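You operate a simulated robot arm through the tools that you are given. There is no shell and no other tool.

Carry out the task below with a simulated robot arm. There is one attempt and no reset: what you move stays moved.

JOB
Put things in order on the fitter's bench. At the end: the beige round core from the fitter's bench stands on top of the yellow gauge-head chill; the silver plain bush stands where the brown box half with pins stood; the silver grease pump stands where the silver plain bush stood; the brown box half with pins stands on top of the brown match plate; the red-capped core stands where the silver grease pump stood; whatever was shut is shut again. Leave all else as you found it, and nothing knocked over.

Only the result counts: the job must be done as asked and must still hold three seconds after the hand-in. Knocking over, shifting, dropping, spilling or breaking anything else fails it.

ROBOT AND FRAMES
A 7-joint arm with a two-finger parallel gripper, fixed in place. Base frame: the origin is on the floor under the middle of its stand, x ahead of it, y to its left, z up; the work surface is at about z = 860. Units: mm, rad, N and s.
With the tool pointing down near the work surface it reaches from about 240 to 680 mm from the base axis. Its first joint turns from -1.152 to 1.152 rad. Payload 2.4 kg.
Tool frame: the origin (TCP) lies between the finger pads and is the grasp point; the fingertips stand 30 mm ahead of it; z points along the fingers, y is the line along which they close. Largest opening 94 mm; finger width 28, thickness 10; the body of the gripper, 50 by 96 mm, starts 55 mm behind the TCP.
Orientation is that of the tool frame in the base frame, as a unit quaternion [w, x, y, z]. With the fingers straight down and closing along the base's y, the tool's x points along the base's -x, its y along +y and its z along -z.

CONTROLS
- The arm moves only by the tool nudge_tool. Its argument "motion" is a list that holds one entry, the list of rows, each a list of 7 numbers: the gripper command, from -1 (fully open) to 1 (shut), values between in proportion, then the shift along the tool's x, y, z in units of 30 mm (1.0 is 30 mm), then the turn, a rotation vector about the tool's x, y, z in units of 5 degrees (1.0 is 5 degrees). In form: [[[hand, tx, ty, tz, rx, ry, rz], ...]]. A call has 1 to 20 rows; each row shifts and turns the commanded pose from where the row before left it, along the tool's axes as they then stand. A call with a number of a shift or a turn outside -1 to 1 is refused whole. Rows are played at 5 a second. More than 50 mm and 0.15 rad between two rows, or a gripper value outside its range, and nothing of the call is played. A pose out of reach is approached as far as the arm can. The call stops where the force on the tool passes 40 N (or 10 N more than at its start, if that is more) or the arm is blocked; 0.2 s more then pass. The fingers move at their own pace (about 153 mm/s each) and stop on an object; they squeeze with about 44 N. The grip force told is the motor's: it shows also when the fingers shut on nothing. Time passes only in rows, and 0.2 s behind the last, so rows that do not move let the fingers close. The reply holds the time, the measured pose of the TCP, the force on the tool along the base axes, the opening and the grip force, in the units named above and with some noise, with the torque about the TCP (base axes, N m) and any sound that the robot's microphone picked up.
- Cameras (640 x 400 px; columns grow to the right, rows downward): "scene" is fixed at [58.9, 526, 1440]; the picture's right is [-0.36, -0.93, 0.00], its down [-0.62, 0.24, -0.74] and it looks along [0.69, -0.27, -0.67] (base axes); focal length 304 px, centre (320, 200). "wrist" rides on the gripper at [76, 14, -103] in the tool frame; the picture's right is [-0.18, 0.98, 0.00], its down [-0.75, -0.14, -0.64] and it looks along [-0.63, -0.12, 0.77] (tool axes); focal length 243 px, centre (320, 200). There is no depth. A picture from a camera that has moved, and an enlarged one, comes with that camera's place and axes in the base frame and with its lens. The place of the scene camera against the robot may be out by one fixed shift of up to 25 mm in any direction.
- snapshot(camera): a new picture of that camera. No time passes.
- close_up(camera, box): a new picture of the part [left, top, right, bottom] of that camera's present view, enlarged. No time passes.
- close_job(): hands the job in; it is judged then, once.

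Places have to be worked out from the pictures, the camera data and where the tool is seen. Open the gripper and draw the arm clear of the work before you hand the job in, unless the task says otherwise.

The tools are called after "Request:" by a JSON object that holds its "op" and its "data". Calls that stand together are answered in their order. nudge_tool: Moves the arm, as the interface text tells. Its arguments: {"type":"object","properties":{"motion":{"type":"array","items":{"type":"array","items":{"type":"array","items":{"type":"number"}}}}},"required":["motion"]} The other tools are called the same way: snapshot (camera) takes a picture; close_up (camera, box) takes an enlarged picture of a part of a camera's view; close_job () hands the job in.

At the start:

```text
t: 0.0
position: [429.5, 126.9, 1153.2]
tool_rot: [-0.001, 0.0, 1.0, 0.0]
ft_force: [0.2, -0.3, 0.1]
ft_torque: [-0.03, -0.01, -0.01]
finger_gap: 94.1
grasp_force: 0.1
```

scene: 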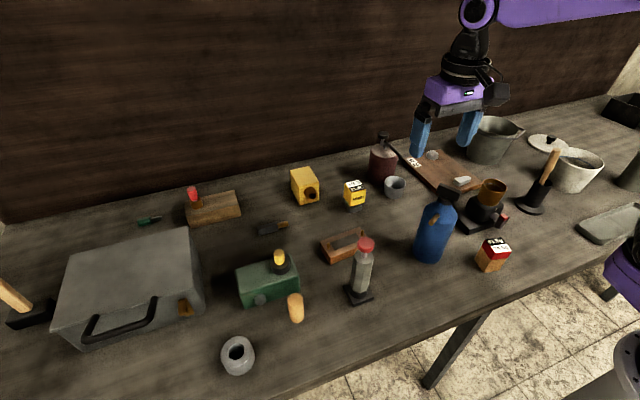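
wrist: 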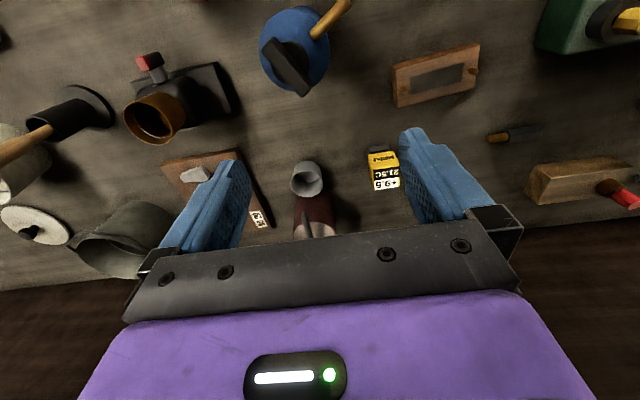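

I'll first look closely at the bench to identify each object before moving anything.

Request:
{"op": "close_up", "data": {"camera": "scene", "box": [140, 150, 340, 275]}}

Request:
{"op": "close_up", "data": {"camera": "scene", "box": [220, 220, 420, 345]}}

Request:
{"op": "close_up", "data": {"camera": "scene", "box": [340, 120, 540, 245]}}

Request:
{"op": "close_up", "data": {"camera": "scene", "box": [0, 200, 240, 350]}}

Request:
{"op": "close_up", "data": {"camera": "scene", "box": [440, 120, 640, 245]}}

```text
3.20 times, centred on (240, 212) of scene
camera zoom: at [58.9, 526.0, 1440.0], right [-0.36, -0.93, 0.0], down [-0.62, 0.24, -0.74], along [0.69, -0.27, -0.67], focal length 974 px, centre (576, 160)
```

zoom: 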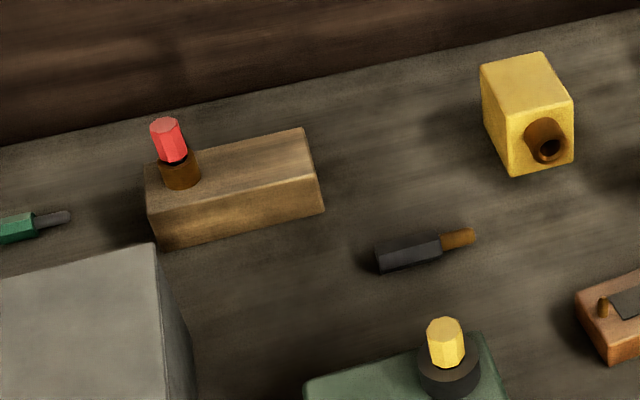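

```text
3.20 times, centred on (320, 282) of scene
camera zoom: at [58.9, 526.0, 1440.0], right [-0.36, -0.93, 0.0], down [-0.62, 0.24, -0.74], along [0.69, -0.27, -0.67], focal length 974 px, centre (320, -64)
```

zoom: 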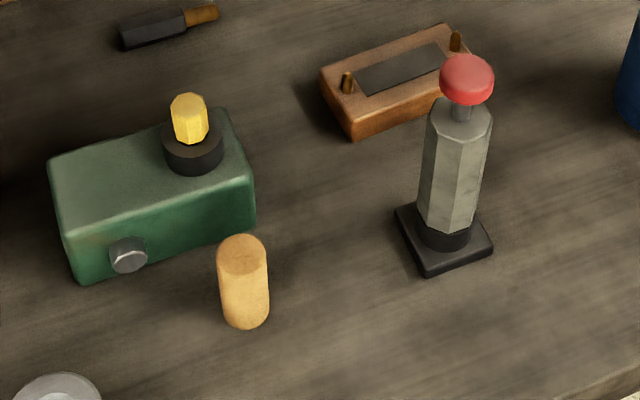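

```text
3.20 times, centred on (440, 182) of scene
camera zoom: at [58.9, 526.0, 1440.0], right [-0.36, -0.93, 0.0], down [-0.62, 0.24, -0.74], along [0.69, -0.27, -0.67], focal length 974 px, centre (-64, 256)
```

zoom: 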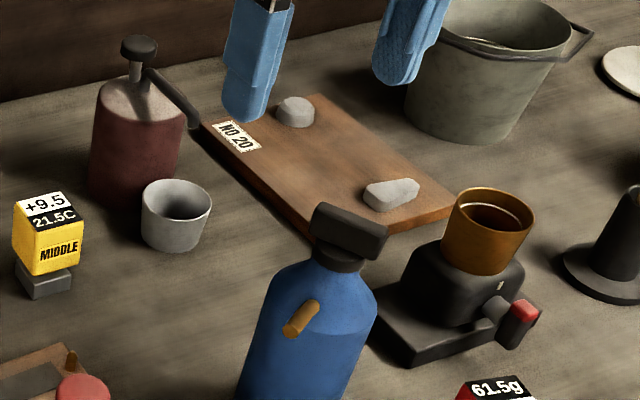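

```text
2.67 times, centred on (120, 275) of scene
camera zoom: at [58.9, 526.0, 1440.0], right [-0.36, -0.93, 0.0], down [-0.62, 0.24, -0.74], along [0.69, -0.27, -0.67], focal length 812 px, centre (853, 0)
```

zoom: 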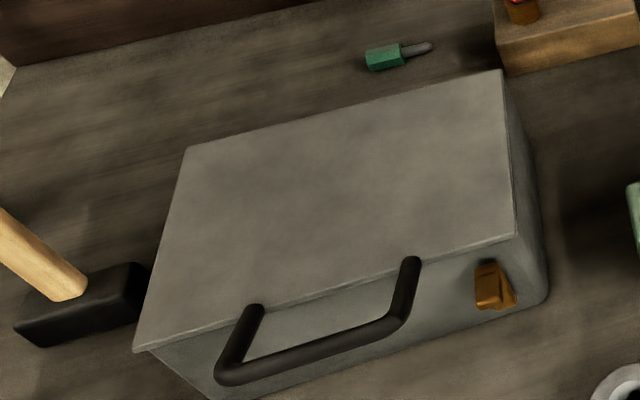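

```text
3.20 times, centred on (540, 182) of scene
camera zoom: at [58.9, 526.0, 1440.0], right [-0.36, -0.93, 0.0], down [-0.62, 0.24, -0.74], along [0.69, -0.27, -0.67], focal length 974 px, centre (-384, 256)
```

zoom: 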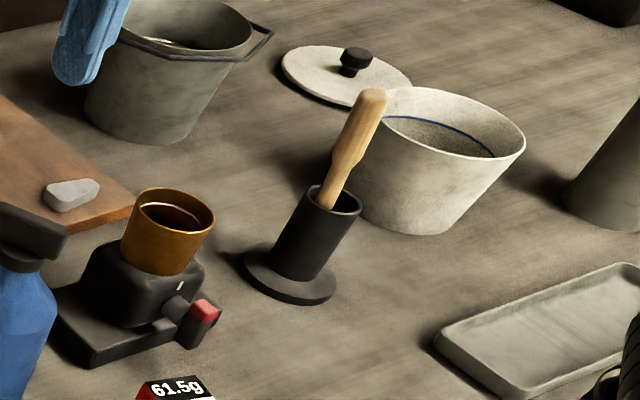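

The bench has several candidates for each name, so I'll survey with the wrist camera, starting over the left side at a safe height (~1150).

Request:
{"op": "nudge_tool", "data": {"motion": [[[-1, 1, 1, 0, 0, 0, 0], [-1, 1, 1, 0, 0, 0, 0], [-1, 1, 1, 0, 0, 0, 0], [-1, 0, 1, 0, 0, 0, 0], [-1, 0, 1, 0, 0, 0, 0], [-1, 0, 1, 0, 0, 0, 0], [-1, 0, 1, 0, 0, 0, 0], [-1, 0, 1, 0, 0, 0, 0], [-1, 0, 1, 0, 0, 0, 0], [-1, 0, 0, 0, 0, 0, 0]]]}}

Request:
{"op": "snapshot", "data": {"camera": "wrist"}}

Request:
{"op": "snapshot", "data": {"camera": "scene"}}

```text
t: 2.2
position: [338.2, 397.4, 1155.6]
tool_rot: [0.0, 0.001, 1.0, -0.001]
ft_force: [-0.6, -0.1, 0.7]
ft_torque: [0.0, 0.01, 0.03]
finger_gap: 94.0
grasp_force: 0.1
```

```text
taken
camera wrist: at [262.3, 411.3, 1257.0], right [0.18, 0.98, 0.0], down [0.75, -0.14, 0.64], along [0.63, -0.12, -0.77], focal length 243 px, centre (320, 200)
```

wrist: 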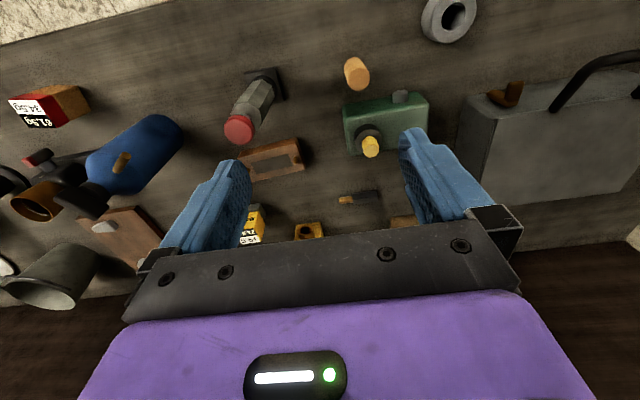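

```text
taken
```

scene: 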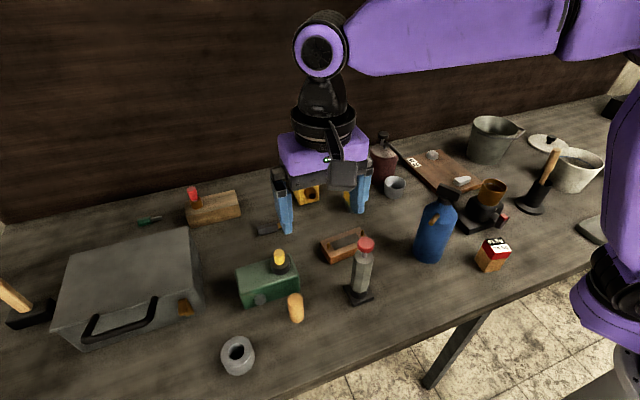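

The left side is consistent with the scene picture. Now I survey the middle and right sides of the bench at the same height.

Request:
{"op": "nudge_tool", "data": {"motion": [[[-1, 0, -1, 0, 0, 0, 0], [-1, 0, -1, 0, 0, 0, 0], [-1, 0, -1, 0, 0, 0, 0], [-1, 0, -1, 0, 0, 0, 0], [-1, 0, -1, 0, 0, 0, 0], [-1, 0, -1, 0, 0, 0, 0], [-1, 0, -1, 0, 0, 0, 0], [-1, 0, -1, 0, 0, 0, 0], [-1, 0, -1, 0, 0, 0, 0], [-1, 0, -1, 0, 0, 0, 0], [-1, 0, -1, 0, 0, 0, 0], [-1, 0, -1, 0, 0, 0, 0], [-1, 0, -1, 0, 0, 0, 0], [-1, 0, 0, 0, 0, 0, 0]]]}}

Request:
{"op": "snapshot", "data": {"camera": "wrist"}}

Request:
{"op": "nudge_tool", "data": {"motion": [[[-1, 0, -1, 0, 0, 0, 0], [-1, 0, -1, 0, 0, 0, 0], [-1, 0, -1, 0, 0, 0, 0], [-1, 0, -1, 0, 0, 0, 0], [-1, 0, -1, 0, 0, 0, 0], [-1, 0, -1, 0, 0, 0, 0], [-1, 0, -1, 0, 0, 0, 0], [-1, 0, -1, 0, 0, 0, 0], [-1, 0, -1, 0, 0, 0, 0], [-1, 0, -1, 0, 0, 0, 0], [-1, 0, 0, 0, 0, 0, 0]]]}}

Request:
{"op": "snapshot", "data": {"camera": "wrist"}}

Request:
{"op": "snapshot", "data": {"camera": "scene"}}

```text
t: 5.2
position: [338.1, 5.8, 1152.6]
tool_rot: [0.0, 0.0, 1.0, 0.001]
ft_force: [-0.4, 0.3, -0.5]
ft_torque: [-0.02, 0.01, -0.02]
finger_gap: 93.7
grasp_force: 0.0
```

```text
taken
camera wrist: at [262.2, 20.1, 1254.1], right [0.18, 0.98, 0.0], down [0.75, -0.14, 0.64], along [0.63, -0.12, -0.77], focal length 243 px, centre (320, 200)
```

wrist: 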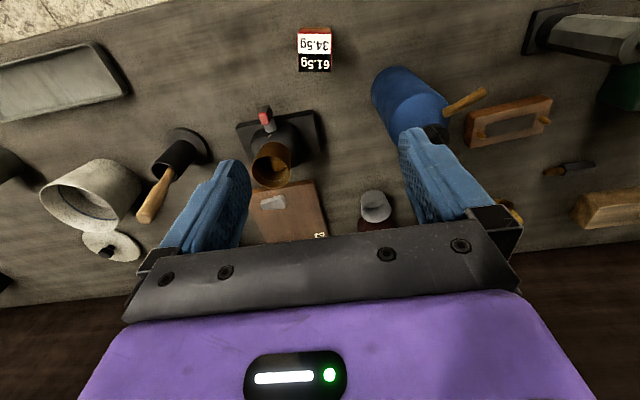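

```text
t: 7.6
position: [338.4, -293.3, 1152.7]
tool_rot: [0.0, 0.0, 1.0, -0.001]
ft_force: [0.4, 0.8, -0.2]
ft_torque: [0.05, 0.04, -0.01]
finger_gap: 94.1
grasp_force: 0.0
```

```text
taken
camera wrist: at [263.5, -278.8, 1254.3], right [0.18, 0.98, 0.0], down [0.75, -0.14, 0.64], along [0.63, -0.12, -0.77], focal length 243 px, centre (320, 200)
```

wrist: 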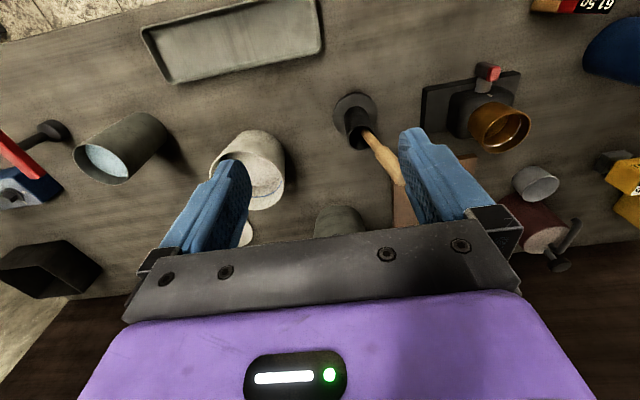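

```text
taken
```

scene: 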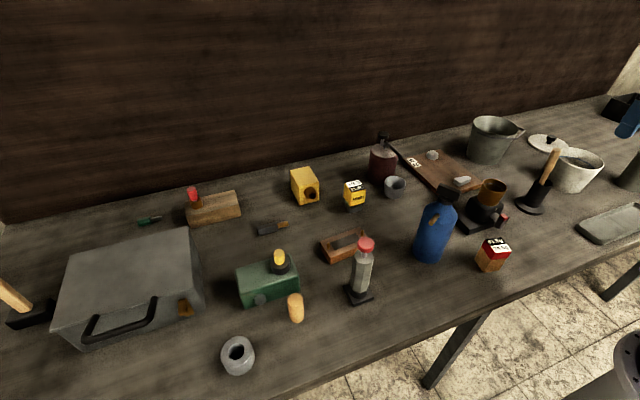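

I haven't yet found a certain "red-capped core" or anything shut within reach. I enlarge the right side in this view to check the objects there.

Request:
{"op": "close_up", "data": {"camera": "wrist", "box": [0, 80, 200, 205]}}

Request:
{"op": "close_up", "data": {"camera": "wrist", "box": [440, 80, 640, 205]}}

Request:
{"op": "close_up", "data": {"camera": "wrist", "box": [0, 180, 200, 305]}}

Request:
{"op": "close_up", "data": {"camera": "scene", "box": [160, 170, 260, 232]}}

Request:
{"op": "close_up", "data": {"camera": "scene", "box": [220, 240, 320, 302]}}

Request:
{"op": "close_up", "data": {"camera": "scene", "box": [280, 160, 380, 222]}}

Request:
{"op": "close_up", "data": {"camera": "scene", "box": [400, 170, 520, 280]}}

```text
3.20 times, centred on (100, 142) of wrist
camera zoom: at [263.5, -278.8, 1254.3], right [0.18, 0.98, 0.0], down [0.75, -0.14, 0.64], along [0.63, -0.12, -0.77], focal length 776 px, centre (1024, 384)
```

zoom: 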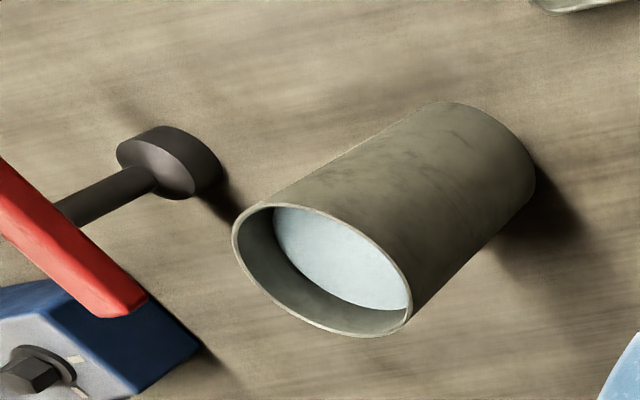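

```text
3.20 times, centred on (540, 142) of wrist
camera zoom: at [263.5, -278.8, 1254.3], right [0.18, 0.98, 0.0], down [0.75, -0.14, 0.64], along [0.63, -0.12, -0.77], focal length 776 px, centre (-384, 384)
```

zoom: 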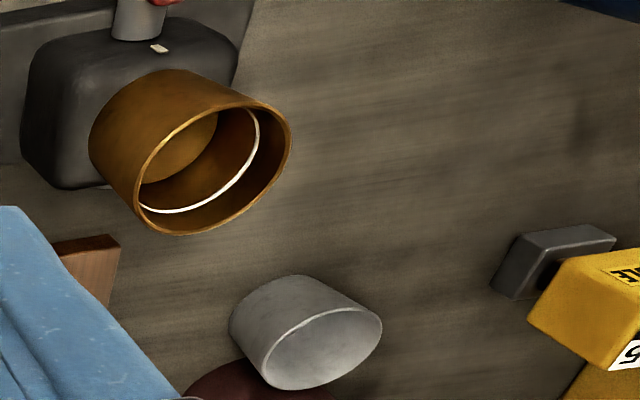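

```text
3.20 times, centred on (100, 242) of wrist
camera zoom: at [263.5, -278.8, 1254.3], right [0.18, 0.98, 0.0], down [0.75, -0.14, 0.64], along [0.63, -0.12, -0.77], focal length 776 px, centre (1024, 64)
```

zoom: 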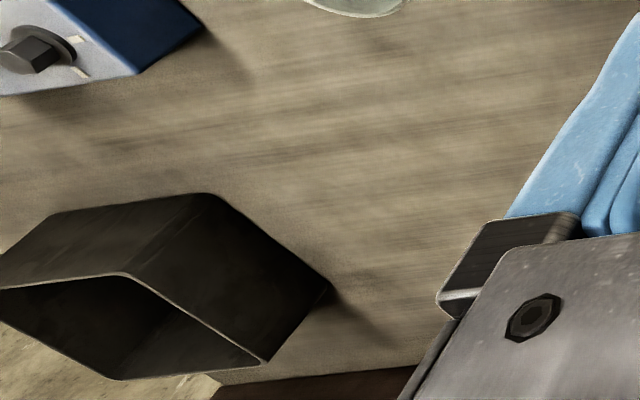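

```text
6.40 times, centred on (210, 201) of scene
camera zoom: at [58.9, 526.0, 1440.0], right [-0.36, -0.93, 0.0], down [-0.62, 0.24, -0.74], along [0.69, -0.27, -0.67], focal length 1949 px, centre (1024, 194)
```

zoom: 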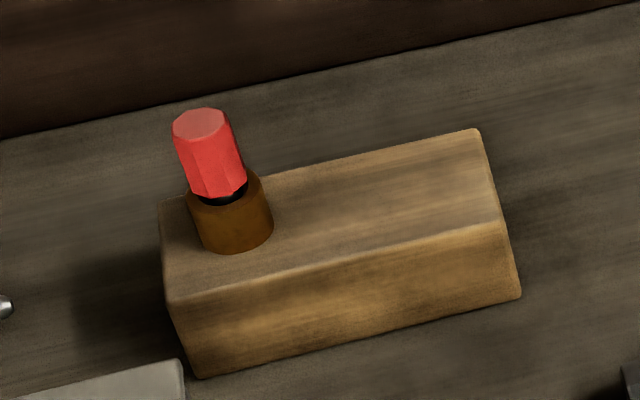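

```text
6.40 times, centred on (270, 271) of scene
camera zoom: at [58.9, 526.0, 1440.0], right [-0.36, -0.93, 0.0], down [-0.62, 0.24, -0.74], along [0.69, -0.27, -0.67], focal length 1949 px, centre (640, -254)
```

zoom: 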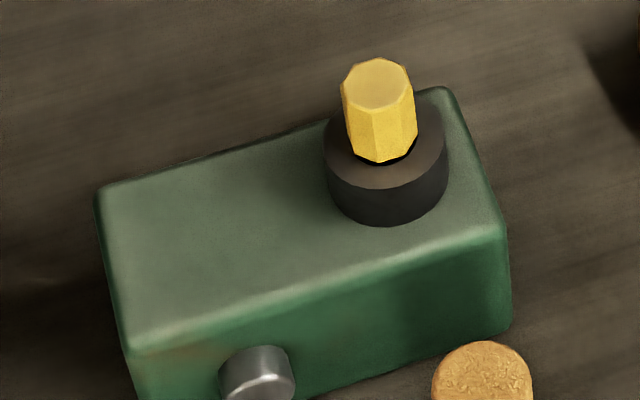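

```text
6.40 times, centred on (330, 191) of scene
camera zoom: at [58.9, 526.0, 1440.0], right [-0.36, -0.93, 0.0], down [-0.62, 0.24, -0.74], along [0.69, -0.27, -0.67], focal length 1949 px, centre (256, 258)
```

zoom: 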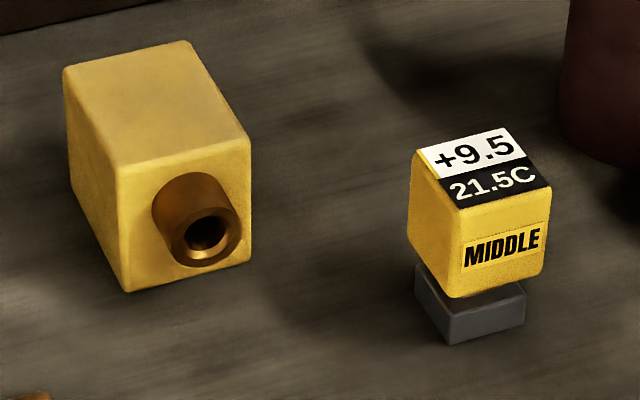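

```text
3.64 times, centred on (460, 225) of scene
camera zoom: at [58.9, 526.0, 1440.0], right [-0.36, -0.93, 0.0], down [-0.62, 0.24, -0.74], along [0.69, -0.27, -0.67], focal length 1107 px, centre (-189, 109)
```

zoom: 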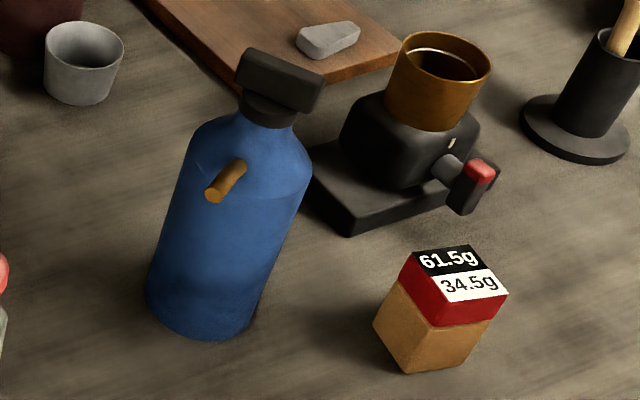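

The tan cube with the red top ("61.5g / 34.5g") is the red-capped core. The silver hex body with the plunger is the grease pump, the thick ring is the plain bush, and the plate with "NO 20" is the match plate. Next I look at the match plate from above.

Request:
{"op": "nudge_tool", "data": {"motion": [[[-1, -0.925, 0.804, 0, 0, 0, 0], [-1, -0.925, 0.804, 0, 0, 0, 0], [-1, -0.925, 0.804, 0, 0, 0, 0], [-1, -0.925, 0.804, 0, 0, 0, 0], [-1, -0.925, 0.804, 0, 0, 0, 0], [-1, -0.925, 0.804, 0, 0, 0, 0], [-1, -0.925, 0.804, 0, 0, 0, 0], [-1, -0.925, 0.804, 0, 0, 0, 0], [-1, 0, 0, 0, 0, 0, 0], [-1, 0, 0, 0, 0, 0, 0]]]}}

Request:
{"op": "snapshot", "data": {"camera": "wrist"}}

Request:
{"op": "snapshot", "data": {"camera": "scene"}}

```text
t: 9.8
position: [561.0, -100.6, 1150.6]
tool_rot: [0.0, -0.001, 1.0, 0.0]
ft_force: [-0.1, -0.3, 0.3]
ft_torque: [0.05, 0.02, 0.02]
finger_gap: 94.0
grasp_force: 0.0
```

```text
taken
camera wrist: at [485.1, -86.9, 1253.1], right [0.18, 0.98, 0.0], down [0.75, -0.14, 0.64], along [0.63, -0.12, -0.77], focal length 243 px, centre (320, 200)
```

wrist: 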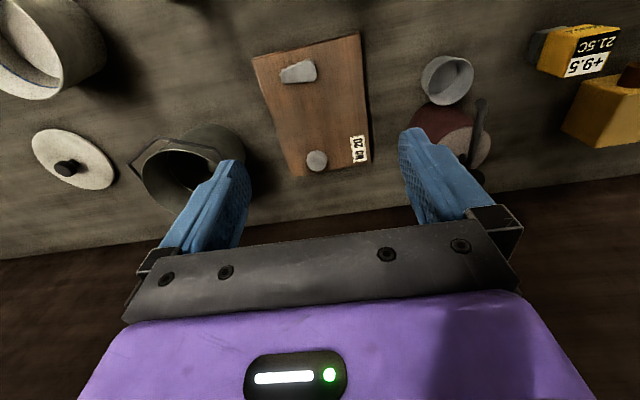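

```text
taken
```

scene: 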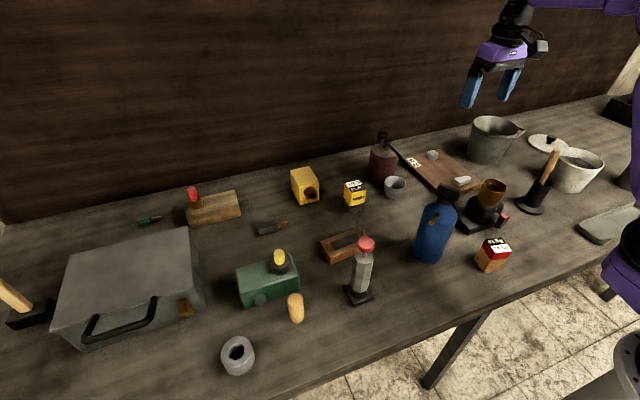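

Request:
{"op": "close_up", "data": {"camera": "wrist", "box": [230, 20, 400, 190]}}

Request:
{"op": "close_up", "data": {"camera": "wrist", "box": [480, 0, 640, 160]}}

```text
2.35 times, centred on (315, 105) of wrist
camera zoom: at [485.1, -86.9, 1253.1], right [0.18, 0.98, 0.0], down [0.75, -0.14, 0.64], along [0.63, -0.12, -0.77], focal length 571 px, centre (332, 424)
```

zoom: 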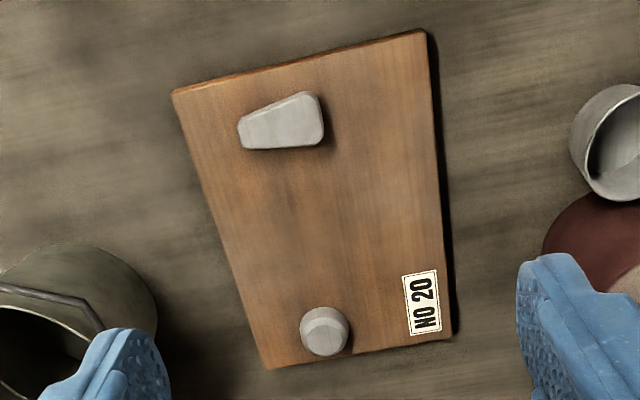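

```text
2.50 times, centred on (560, 80) of wrist
camera zoom: at [485.1, -86.9, 1253.1], right [0.18, 0.98, 0.0], down [0.75, -0.14, 0.64], along [0.63, -0.12, -0.77], focal length 606 px, centre (-280, 500)
```

zoom: 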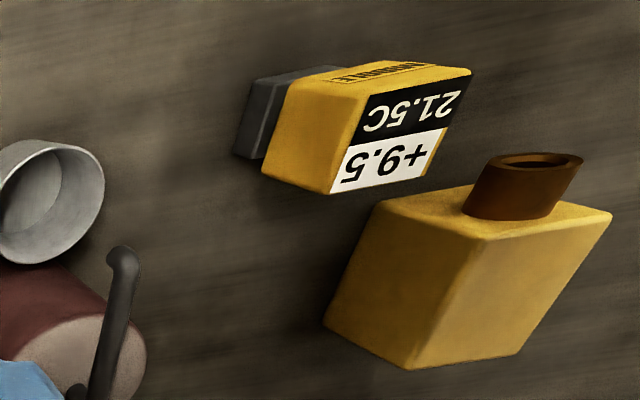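

The plate's free middle band between the two silver patterns spans roughly x 573–678, y −187…−41, so the box half will fit there. Now I go above the beige core for a nearer look.

Request:
{"op": "nudge_tool", "data": {"motion": [[[-1, 0.42, 0.9737, 0, 0, 0, 0], [-1, 0.42, 0.9737, 0, 0, 0, 0], [-1, 0.42, 0.9737, 0, 0, 0, 0], [-1, 0.42, 0.9737, 0, 0, 0, 0], [-1, 0.42, 0.9737, 0, 0, 0, 0], [-1, 0.42, 0.9737, 0, 0, 0, 0], [-1, 0.42, 0.9737, 0, 0, 0, 0], [-1, 0.42, 0.9737, 0, 0, 0, 0], [-1, 0.42, 0.9737, 0, 0, 0, 0], [-1, 0.42, 0.9737, 0, 0, 0, 0], [-1, 0.42, 0.9737, 0, 0, 0, 0], [-1, 0.42, 0.9737, 0, 0, 0, 0], [-1, 0.42, 0.9737, 0, 0, 0, 0], [-1, 0.42, 0.9737, 0, 0, 0, 0], [-1, 0.42, 0.9737, 0, 0, 0, 0], [-1, 0.42, 0.9737, 0, 0, 0, 0], [-1, 0.42, 0.9737, 0, 0, 0, 0], [-1, 0.42, 0.9737, 0, 0, 0, 0], [-1, 0.42, 0.9737, 0, 0, 0, 0], [-1, 0, 0, 0, 0, 0, 0]]]}}

Request:
{"op": "snapshot", "data": {"camera": "wrist"}}

```text
t: 14.0
position: [322.2, 457.2, 1151.7]
tool_rot: [0.0, 0.001, 1.0, -0.001]
ft_force: [0.7, 0.1, -0.1]
ft_torque: [-0.04, -0.02, 0.02]
finger_gap: 94.0
grasp_force: 0.2
```

```text
taken
camera wrist: at [247.1, 470.6, 1253.2], right [0.18, 0.98, 0.0], down [0.75, -0.14, 0.64], along [0.63, -0.12, -0.77], focal length 243 px, centre (320, 200)
```

wrist: 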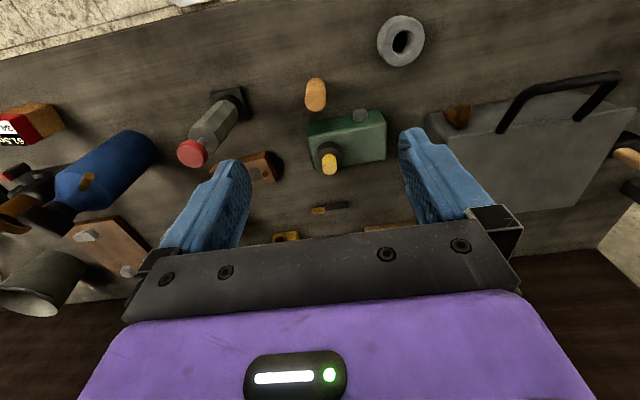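

Request:
{"op": "close_up", "data": {"camera": "wrist", "box": [270, 0, 430, 160]}}

Request:
{"op": "close_up", "data": {"camera": "wrist", "box": [160, 60, 320, 200]}}

```text
2.50 times, centred on (350, 80) of wrist
camera zoom: at [247.1, 470.6, 1253.2], right [0.18, 0.98, 0.0], down [0.75, -0.14, 0.64], along [0.63, -0.12, -0.77], focal length 606 px, centre (245, 500)
```

zoom: 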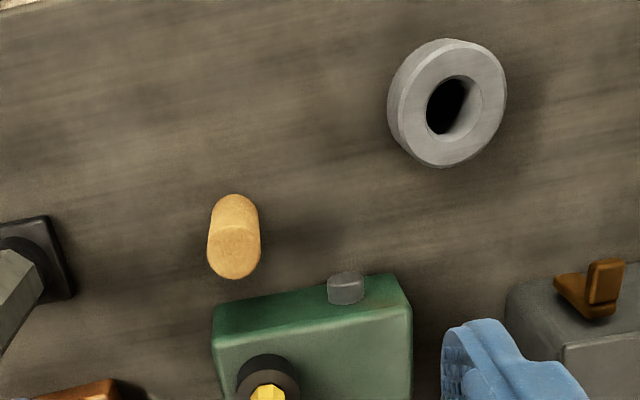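

```text
2.86 times, centred on (240, 130) of wrist
camera zoom: at [247.1, 470.6, 1253.2], right [0.18, 0.98, 0.0], down [0.75, -0.14, 0.64], along [0.63, -0.12, -0.77], focal length 693 px, centre (549, 400)
```

zoom: 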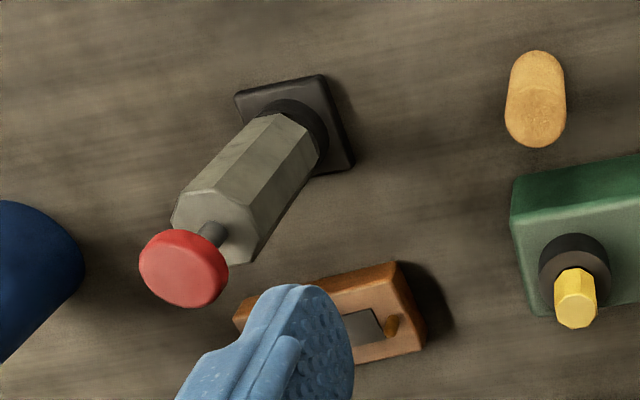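

The beige core's base works out at about (350.5, 445.4), about 28 mm across and 60 mm tall. The bush is near (308, 567) and the pump near (350.5, 311). I descend to z≈1000 above the core to check alignment.

Request:
{"op": "nudge_tool", "data": {"motion": [[[-1, -0.97, -0.323, 0, 0, 0, 0], [-1, 0, 0, 1, 0, 0, 0], [-1, 0, 0, 1, 0, 0, 0], [-1, 0, 0, 1, 0, 0, 0], [-1, 0, 0, 1, 0, 0, 0], [-1, 0, 0, 1, 0, 0, 0], [-1, 0, 0, 0.07, 0, 0, 0], [-1, 0, 0, 0, 0, 0, 0]]]}}

Request:
{"op": "snapshot", "data": {"camera": "wrist"}}

Request:
{"op": "snapshot", "data": {"camera": "scene"}}

```text
t: 15.8
position: [351.5, 445.8, 999.9]
tool_rot: [0.0, 0.0, 1.0, 0.001]
ft_force: [-0.3, 0.4, 0.1]
ft_torque: [0.03, -0.01, 0.0]
finger_gap: 93.8
grasp_force: 0.2
```

```text
taken
camera wrist: at [275.9, 459.7, 1102.1], right [0.18, 0.98, 0.0], down [0.75, -0.14, 0.64], along [0.63, -0.12, -0.77], focal length 243 px, centre (320, 200)
```

wrist: 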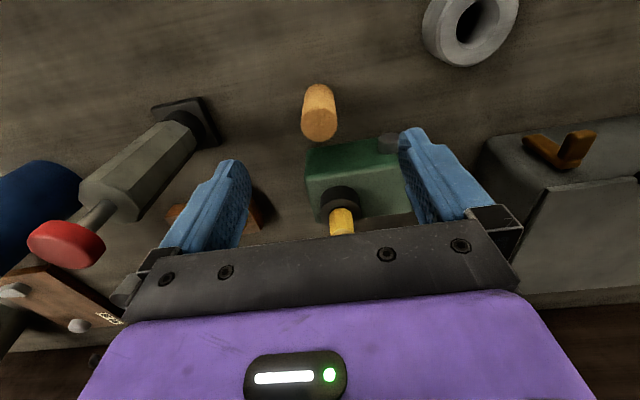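

```text
taken
```

scene: 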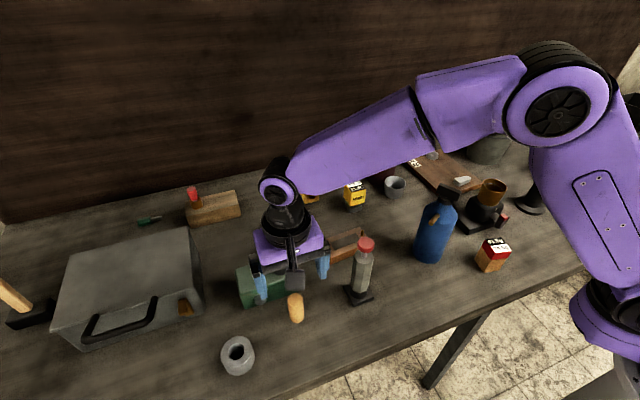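

I zoom in to refine the core position before descending.

Request:
{"op": "close_up", "data": {"camera": "wrist", "box": [270, 65, 370, 165]}}

Request:
{"op": "close_up", "data": {"camera": "wrist", "box": [400, 0, 540, 90]}}

Request:
{"op": "close_up", "data": {"camera": "wrist", "box": [10, 70, 230, 280]}}

```text
4.00 times, centred on (320, 115) of wrist
camera zoom: at [275.9, 459.7, 1102.1], right [0.18, 0.98, 0.0], down [0.75, -0.14, 0.64], along [0.63, -0.12, -0.77], focal length 970 px, centre (320, 540)
```

zoom: 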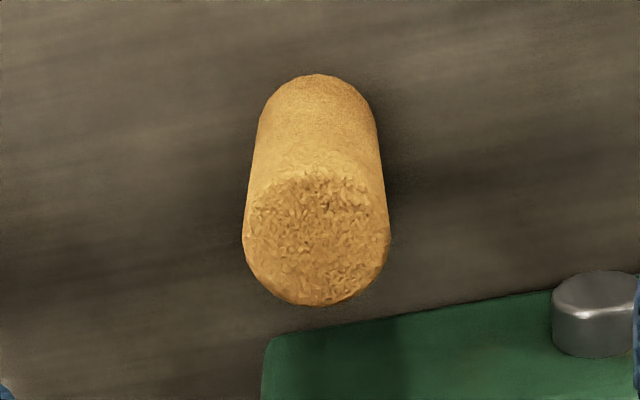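

```text
4.44 times, centred on (470, 45) of wrist
camera zoom: at [275.9, 459.7, 1102.1], right [0.18, 0.98, 0.0], down [0.75, -0.14, 0.64], along [0.63, -0.12, -0.77], focal length 1078 px, centre (-347, 889)
```

zoom: 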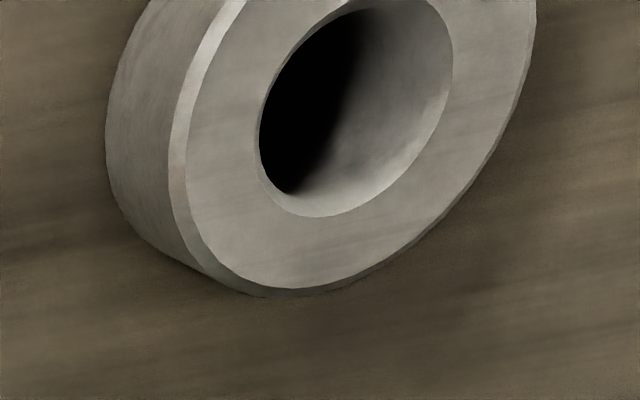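

```text
1.90 times, centred on (120, 175) of wrist
camera zoom: at [275.9, 459.7, 1102.1], right [0.18, 0.98, 0.0], down [0.75, -0.14, 0.64], along [0.63, -0.12, -0.77], focal length 462 px, centre (701, 248)
```

zoom: 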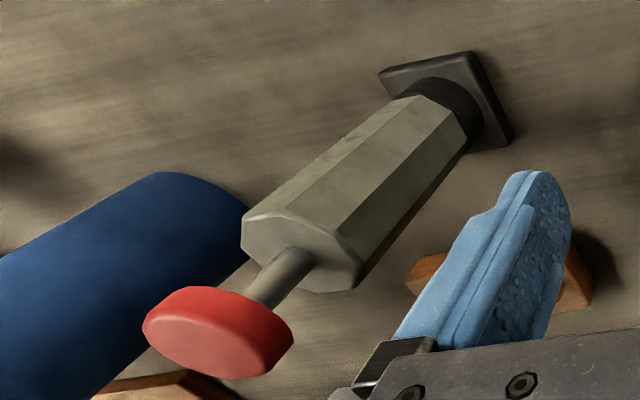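

Core centre confirmed at about (349.5, 445.3), top z≈920. Descending to grip it around z≈897.

Request:
{"op": "nudge_tool", "data": {"motion": [[[-1, 0.03, 0, 1, 0, 0, 0], [-1, 0, 0, 1, 0, 0, 0], [-1, 0, 0, 1, 0, 0, 0], [-1, 0, 0, 0.45, 0, 0, 0], [-1, 0, 0, 0, 0, 0, 0]]]}}

Request:
{"op": "snapshot", "data": {"camera": "wrist"}}

```text
t: 17.0
position: [348.9, 444.5, 896.0]
tool_rot: [0.0, -0.001, 1.0, 0.0]
ft_force: [0.2, -0.2, 0.5]
ft_torque: [-0.02, 0.01, 0.05]
finger_gap: 94.3
grasp_force: 0.1
```

```text
taken
camera wrist: at [274.4, 459.3, 999.2], right [0.18, 0.98, 0.0], down [0.75, -0.14, 0.64], along [0.63, -0.12, -0.77], focal length 243 px, centre (320, 200)
```

wrist: 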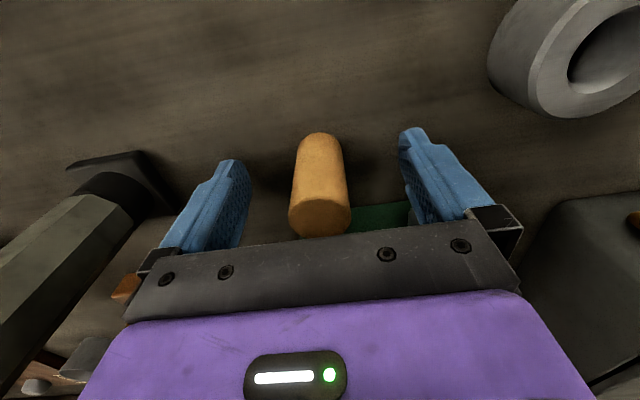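

The core sits centred between the fingers; closing on it.

Request:
{"op": "nudge_tool", "data": {"motion": [[[0.2, 0, 0, 0, 0, 0, 0], [0.5, 0, 0, 0, 0, 0, 0], [1, 0, 0, 0, 0, 0, 0], [1, 0, 0, 0, 0, 0, 0], [1, 0, 0, 0, 0, 0, 0]]]}}

```text
t: 18.2
position: [348.9, 446.3, 896.2]
tool_rot: [0.0, 0.0, 1.0, 0.0]
ft_force: [-0.2, 0.0, 0.0]
ft_torque: [0.0, 0.03, -0.01]
finger_gap: 27.6
grasp_force: 43.9
```

Gripped (27.6 mm, 44 N). I lift straight up to z≈1150 and go to a viewpoint beside the yellow gauge-head chill (estimated about (587, 205)).

Request:
{"op": "nudge_tool", "data": {"motion": [[[1, 0, 0, -0.5, 0, 0, 0], [1, 0, 0, -1, 0, 0, 0], [1, 0, 0, -1, 0, 0, 0], [1, 0, 0, -1, 0, 0, 0], [1, 0, 0, -1, 0, 0, 0], [1, 0, 0, -1, 0, 0, 0], [1, 0, 0, -1, 0, 0, 0], [1, 0, 0, -1, 0, 0, 0], [1, 0, 0, -0.93, 0, 0, 0], [1, -0.907, -0.738, 0, 0, 0, 0], [1, -0.907, -0.738, 0, 0, 0, 0], [1, -0.907, -0.738, 0, 0, 0, 0], [1, -0.907, -0.738, 0, 0, 0, 0], [1, -0.907, -0.738, 0, 0, 0, 0], [1, -0.907, -0.738, 0, 0, 0, 0], [1, -0.907, -0.738, 0, 0, 0, 0], [1, 0, 0, 1, 0, 0, 0], [1, 0, 0, 0, 0, 0, 0]]]}}

Request:
{"op": "snapshot", "data": {"camera": "wrist"}}

Request:
{"op": "close_up", "data": {"camera": "wrist", "box": [170, 70, 330, 190]}}

Request:
{"op": "snapshot", "data": {"camera": "scene"}}

```text
t: 22.0
position: [541.0, 288.1, 1120.5]
tool_rot: [-0.001, 0.0, 1.0, -0.001]
ft_force: [0.5, -0.1, -0.8]
ft_torque: [0.01, -0.01, -0.01]
finger_gap: 27.7
grasp_force: 44.1
```

```text
taken
camera wrist: at [465.8, 302.3, 1221.8], right [0.18, 0.98, 0.0], down [0.75, -0.14, 0.64], along [0.63, -0.12, -0.77], focal length 243 px, centre (320, 200)
```

wrist: 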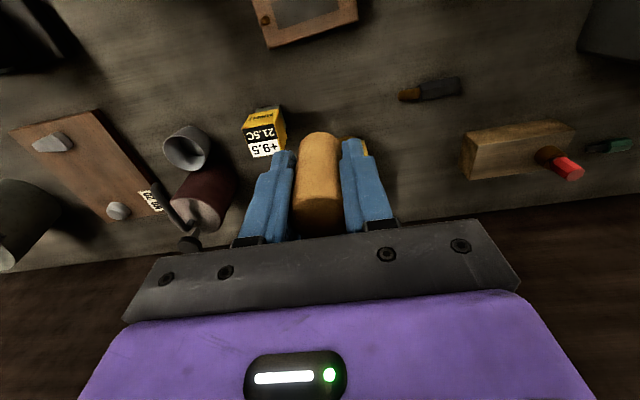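

```text
3.33 times, centred on (250, 130) of wrist
camera zoom: at [465.8, 302.3, 1221.8], right [0.18, 0.98, 0.0], down [0.75, -0.14, 0.64], along [0.63, -0.12, -0.77], focal length 809 px, centre (553, 433)
```

zoom: 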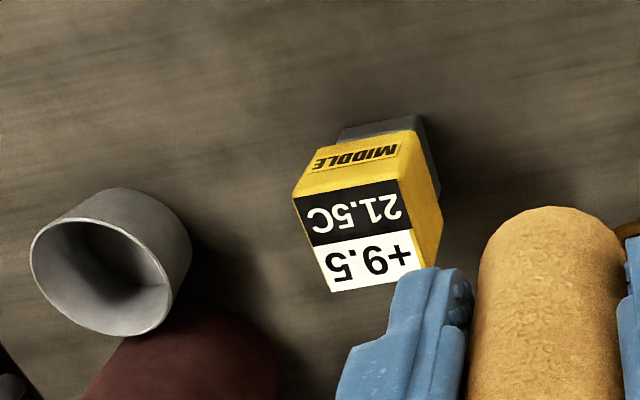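

```text
taken
```

scene: 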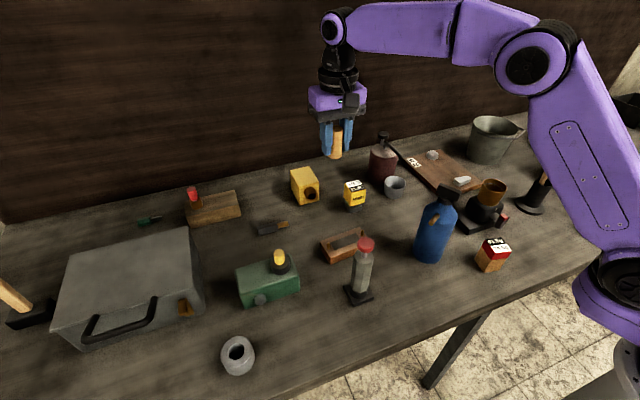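

The top face of the chill triangulates to centre ≈ (589.5, 206), z ≈ 937, about 40 mm square and aligned with the base axes. I move over it, staying high (core bottom ≈ 975), and check alignment.

Request:
{"op": "nudge_tool", "data": {"motion": [[[1, -0.549, -0.928, 0, 0, 0, 0], [1, -0.549, -0.928, 0, 0, 0, 0], [1, -0.549, -0.928, 0, 0, 0, 0], [1, 0, 0, 1, 0, 0, 0], [1, 0, 0, 1, 0, 0, 0], [1, 0, 0, 1, 0, 0, 0], [1, 0, 0, 0.6, 0, 0, 0], [1, 0, 0, 0, 0, 0, 0], [1, 0, 0, 0, 0, 0, 0]]]}}

Request:
{"op": "snapshot", "data": {"camera": "wrist"}}

Request:
{"op": "close_up", "data": {"camera": "wrist", "box": [240, 90, 400, 215]}}

Request:
{"op": "close_up", "data": {"camera": "scene", "box": [310, 110, 400, 220]}}

```text
t: 24.0
position: [590.8, 205.6, 1011.9]
tool_rot: [0.001, 0.0, 1.0, -0.001]
ft_force: [-0.4, -0.5, -1.6]
ft_torque: [0.02, 0.0, -0.02]
finger_gap: 27.6
grasp_force: 44.1
```

```text
taken
camera wrist: at [515.8, 220.2, 1113.2], right [0.18, 0.98, 0.0], down [0.75, -0.14, 0.64], along [0.63, -0.12, -0.77], focal length 243 px, centre (320, 200)
```

wrist: 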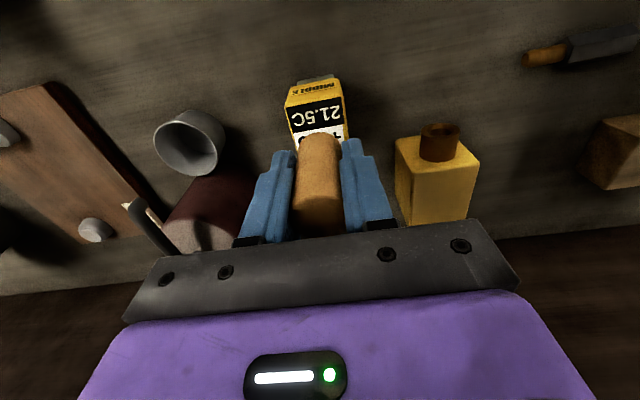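

```text
3.20 times, centred on (320, 152) of wrist
camera zoom: at [515.8, 220.2, 1113.2], right [0.18, 0.98, 0.0], down [0.75, -0.14, 0.64], along [0.63, -0.12, -0.77], focal length 776 px, centre (320, 352)
```

zoom: 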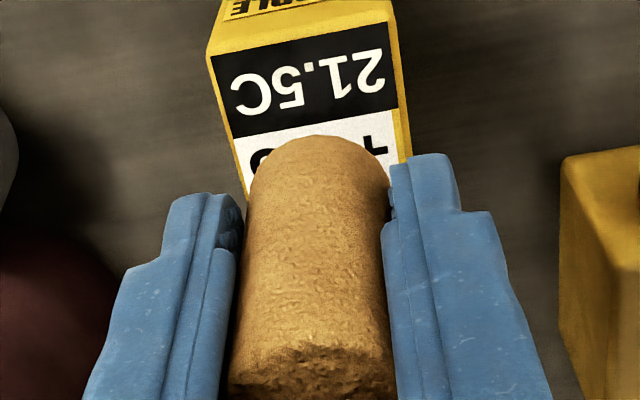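

```text
3.64 times, centred on (355, 165) of scene
camera zoom: at [58.9, 526.0, 1440.0], right [-0.36, -0.93, 0.0], down [-0.62, 0.24, -0.74], along [0.69, -0.27, -0.67], focal length 1107 px, centre (193, 327)
```

zoom: 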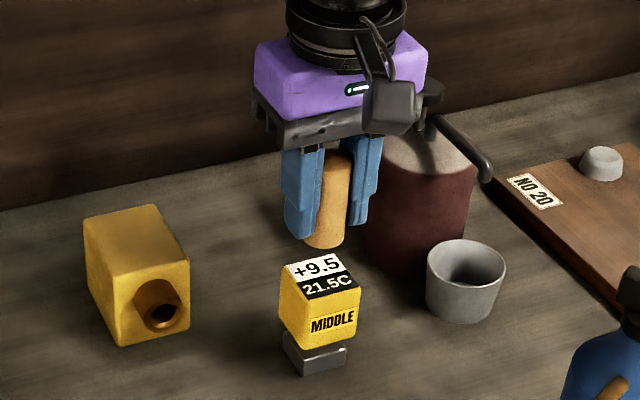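

I zoom the scene view more to verify the lateral alignment of the core over the chill.

Request:
{"op": "close_up", "data": {"camera": "scene", "box": [335, 145, 375, 215]}}

```text
5.71 times, centred on (355, 180) of scene
camera zoom: at [58.9, 526.0, 1440.0], right [-0.36, -0.93, 0.0], down [-0.62, 0.24, -0.74], along [0.69, -0.27, -0.67], focal length 1740 px, centre (120, 314)
```

zoom: 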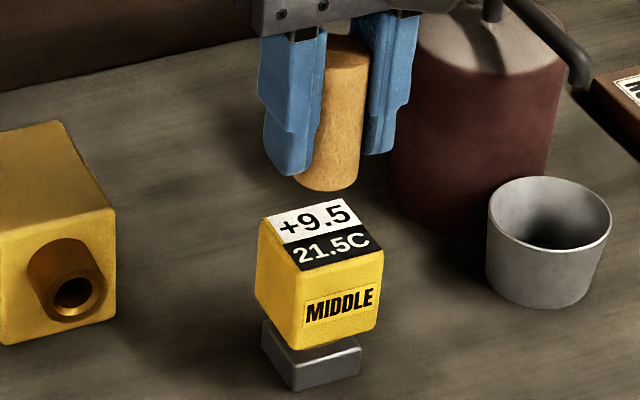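

Both views agree the core is within about 2 mm of centre; I shift +1.5 mm in x and −1.5 mm in y and lower to just above the top face.

Request:
{"op": "nudge_tool", "data": {"motion": [[[1, -0.05, -0.05, 0.4, 0, 0, 0], [1, 0, 0, 0.4, 0, 0, 0], [1, 0, 0, 0.3, 0, 0, 0], [1, 0, 0, 0, 0, 0, 0], [1, 0, 0, 0, 0, 0, 0]]]}}

Request:
{"op": "close_up", "data": {"camera": "scene", "box": [335, 155, 375, 225]}}

Request:
{"op": "close_up", "data": {"camera": "wrist", "box": [240, 90, 400, 215]}}

```text
t: 25.2
position: [591.0, 204.5, 980.0]
tool_rot: [0.0, -0.001, 1.0, 0.0]
ft_force: [0.1, -0.5, -1.3]
ft_torque: [-0.02, 0.01, -0.01]
finger_gap: 27.6
grasp_force: 43.6
```

```text
5.71 times, centred on (355, 190) of scene
camera zoom: at [58.9, 526.0, 1440.0], right [-0.36, -0.93, 0.0], down [-0.62, 0.24, -0.74], along [0.69, -0.27, -0.67], focal length 1740 px, centre (120, 257)
```

zoom: 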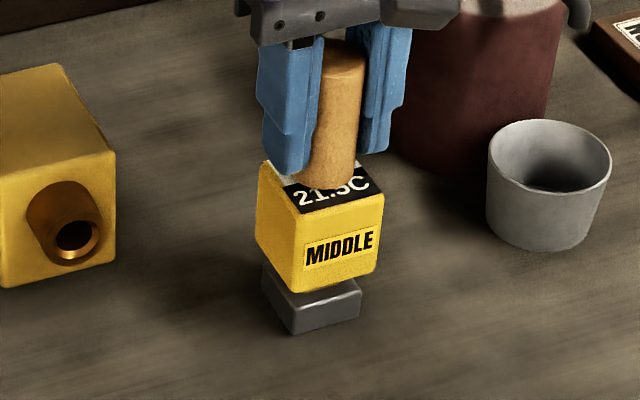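

```text
3.20 times, centred on (320, 152) of wrist
camera zoom: at [516.4, 218.7, 1081.3], right [0.18, 0.98, 0.0], down [0.75, -0.14, 0.64], along [0.63, -0.12, -0.77], focal length 776 px, centre (320, 352)
```

zoom: 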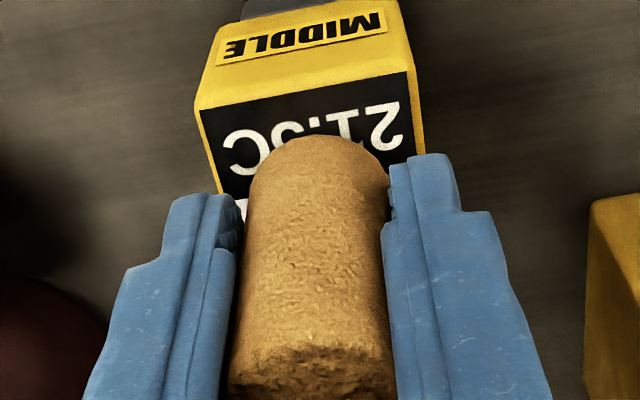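

Alignment looks good. I lower in small steps, watching the vertical force for contact.

Request:
{"op": "nudge_tool", "data": {"motion": [[[1, 0, 0, 0.1, 0, 0, 0], [1, 0, 0, 0, 0, 0, 0]]]}}

Request:
{"op": "nudge_tool", "data": {"motion": [[[1, 0, 0, 0.05, 0, 0, 0], [1, 0, 0, 0, 0, 0, 0]]]}}

Request:
{"op": "close_up", "data": {"camera": "wrist", "box": [240, 90, 400, 215]}}

Request:
{"op": "close_up", "data": {"camera": "scene", "box": [335, 155, 375, 225]}}

```text
t: 25.8
position: [591.3, 205.0, 976.3]
tool_rot: [0.0, 0.0, 1.0, 0.0]
ft_force: [0.5, -0.2, 0.8]
ft_torque: [-0.04, 0.02, 0.0]
finger_gap: 27.8
grasp_force: 44.0
```

```text
t: 26.4
position: [592.1, 204.9, 977.1]
tool_rot: [0.002, 0.0, 1.0, 0.0]
ft_force: [-5.5, -1.8, 16.0]
ft_torque: [-0.06, 0.23, -0.04]
finger_gap: 27.7
grasp_force: 44.2
```

```text
3.20 times, centred on (320, 152) of wrist
camera zoom: at [516.4, 218.9, 1078.0], right [0.18, 0.98, 0.0], down [0.75, -0.14, 0.64], along [0.63, -0.12, -0.77], focal length 776 px, centre (320, 352)
```

zoom: 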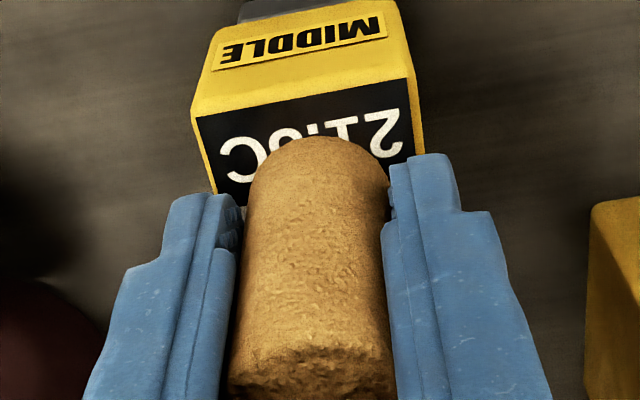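

```text
5.71 times, centred on (355, 190) of scene
camera zoom: at [58.4, 525.9, 1440.1], right [-0.36, -0.93, 0.0], down [-0.62, 0.24, -0.74], along [0.69, -0.27, -0.67], focal length 1740 px, centre (120, 257)
```

zoom: 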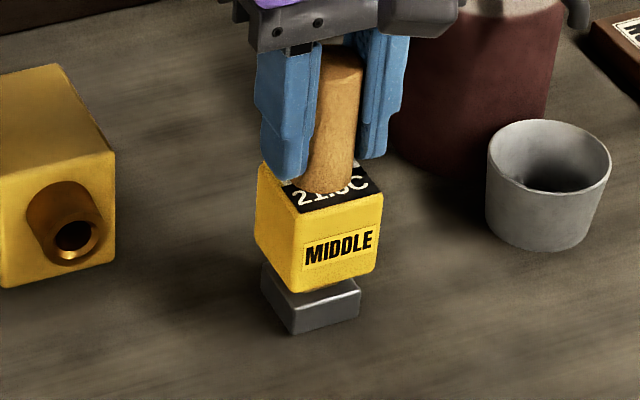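

Contact felt (16 N up). I relieve by about 0.9 mm, then open the fingers part way to release the core.

Request:
{"op": "nudge_tool", "data": {"motion": [[[1, 0, 0, -0.03, 0, 0, 0], [1, 0, 0, 0, 0, 0, 0]]]}}

```text
t: 27.0
position: [591.7, 204.2, 975.9]
tool_rot: [0.0, 0.0, 1.0, 0.0]
ft_force: [-4.1, -3.5, 21.7]
ft_torque: [-0.12, 0.21, -0.03]
finger_gap: 27.7
grasp_force: 44.0
```

The force has not dropped; I raise another millimetre and re-check before releasing.

Request:
{"op": "nudge_tool", "data": {"motion": [[[1, 0, 0, -0.04, 0, 0, 0], [1, 0, 0, 0, 0, 0, 0], [1, 0, 0, 0, 0, 0, 0]]]}}

```text
t: 27.8
position: [591.2, 205.0, 976.8]
tool_rot: [0.001, 0.0, 1.0, 0.0]
ft_force: [1.1, -2.9, 11.2]
ft_torque: [-0.06, -0.05, -0.06]
finger_gap: 27.7
grasp_force: 44.1
```

Request:
{"op": "nudge_tool", "data": {"motion": [[[1, 0, 0, -0.03, 0, 0, 0], [1, 0, 0, 0, 0, 0, 0], [1, 0, 0, 0, 0, 0, 0]]]}}

```text
t: 28.6
position: [591.1, 206.0, 976.3]
tool_rot: [-0.002, 0.0, 1.0, 0.0]
ft_force: [-0.7, -0.9, -0.4]
ft_torque: [-0.04, -0.01, 0.0]
finger_gap: 27.6
grasp_force: 44.2
```

Force is now zero, so the core's bottom is within a millimetre of the chill. Opening the fingers moderately.

Request:
{"op": "nudge_tool", "data": {"motion": [[[0.3, 0, 0, 0, 0, 0, 0], [0.1, 0, 0, 0, 0, 0, 0], [-0.2, 0, 0, 0, 0, 0, 0], [-0.2, 0, 0, 0, 0, 0, 0]]]}}

Request:
{"op": "close_up", "data": {"camera": "wrist", "box": [240, 90, 400, 215]}}

Request:
{"op": "close_up", "data": {"camera": "scene", "box": [335, 155, 375, 225]}}

```text
t: 29.6
position: [591.2, 205.7, 977.5]
tool_rot: [0.0, 0.0, 1.0, 0.0]
ft_force: [-0.5, -0.1, -0.8]
ft_torque: [0.01, -0.01, 0.0]
finger_gap: 56.3
grasp_force: 0.1
```

```text
3.20 times, centred on (320, 152) of wrist
camera zoom: at [516.6, 219.6, 1079.1], right [0.18, 0.98, 0.0], down [0.75, -0.14, 0.64], along [0.63, -0.12, -0.77], focal length 776 px, centre (320, 352)
```

zoom: 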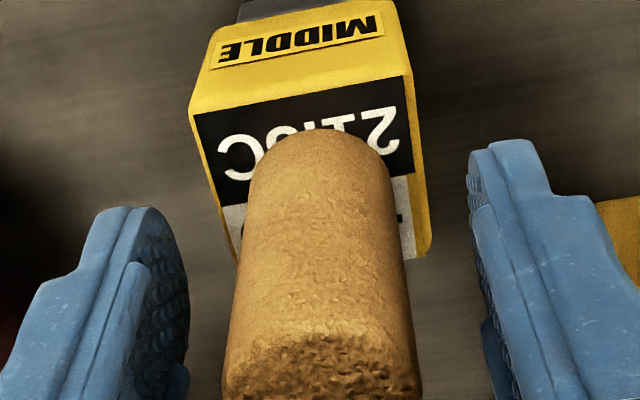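

```text
5.71 times, centred on (355, 190) of scene
camera zoom: at [58.9, 526.0, 1440.0], right [-0.36, -0.93, 0.0], down [-0.62, 0.24, -0.74], along [0.69, -0.27, -0.67], focal length 1740 px, centre (120, 257)
```

zoom: 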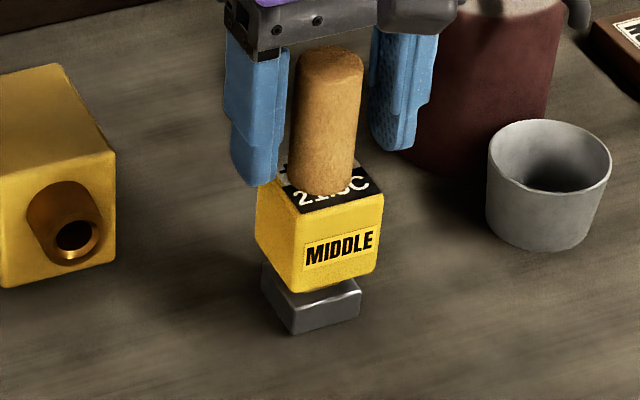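

The core stands upright on the chill and the chill has not moved. I rise straight up to clear it.

Request:
{"op": "nudge_tool", "data": {"motion": [[[-0.2, 0, 0, -0.4, 0, 0, 0], [-0.2, 0, 0, -0.8, 0, 0, 0], [-0.2, 0, 0, -1, 0, 0, 0], [-0.2, 0, 0, -1, 0, 0, 0], [-0.2, 0, 0, -1, 0, 0, 0], [-0.2, 0, 0, -1, 0, 0, 0], [-0.2, 0, 0, -0.55, 0, 0, 0], [-0.2, 0, 0, 0, 0, 0, 0]]]}}

Request:
{"op": "close_up", "data": {"camera": "scene", "box": [300, 130, 400, 230]}}

```text
t: 31.4
position: [591.3, 206.0, 1149.4]
tool_rot: [0.0, 0.0, 1.0, 0.0]
ft_force: [-0.3, 0.4, -0.1]
ft_torque: [0.0, 0.01, 0.0]
finger_gap: 56.5
grasp_force: 0.1
```

```text
4.00 times, centred on (350, 180) of scene
camera zoom: at [58.9, 526.0, 1440.0], right [-0.36, -0.93, 0.0], down [-0.62, 0.24, -0.74], along [0.69, -0.27, -0.67], focal length 1218 px, centre (200, 280)
```

zoom: 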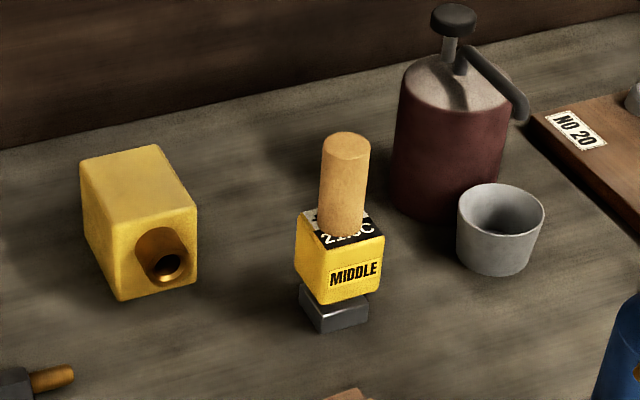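

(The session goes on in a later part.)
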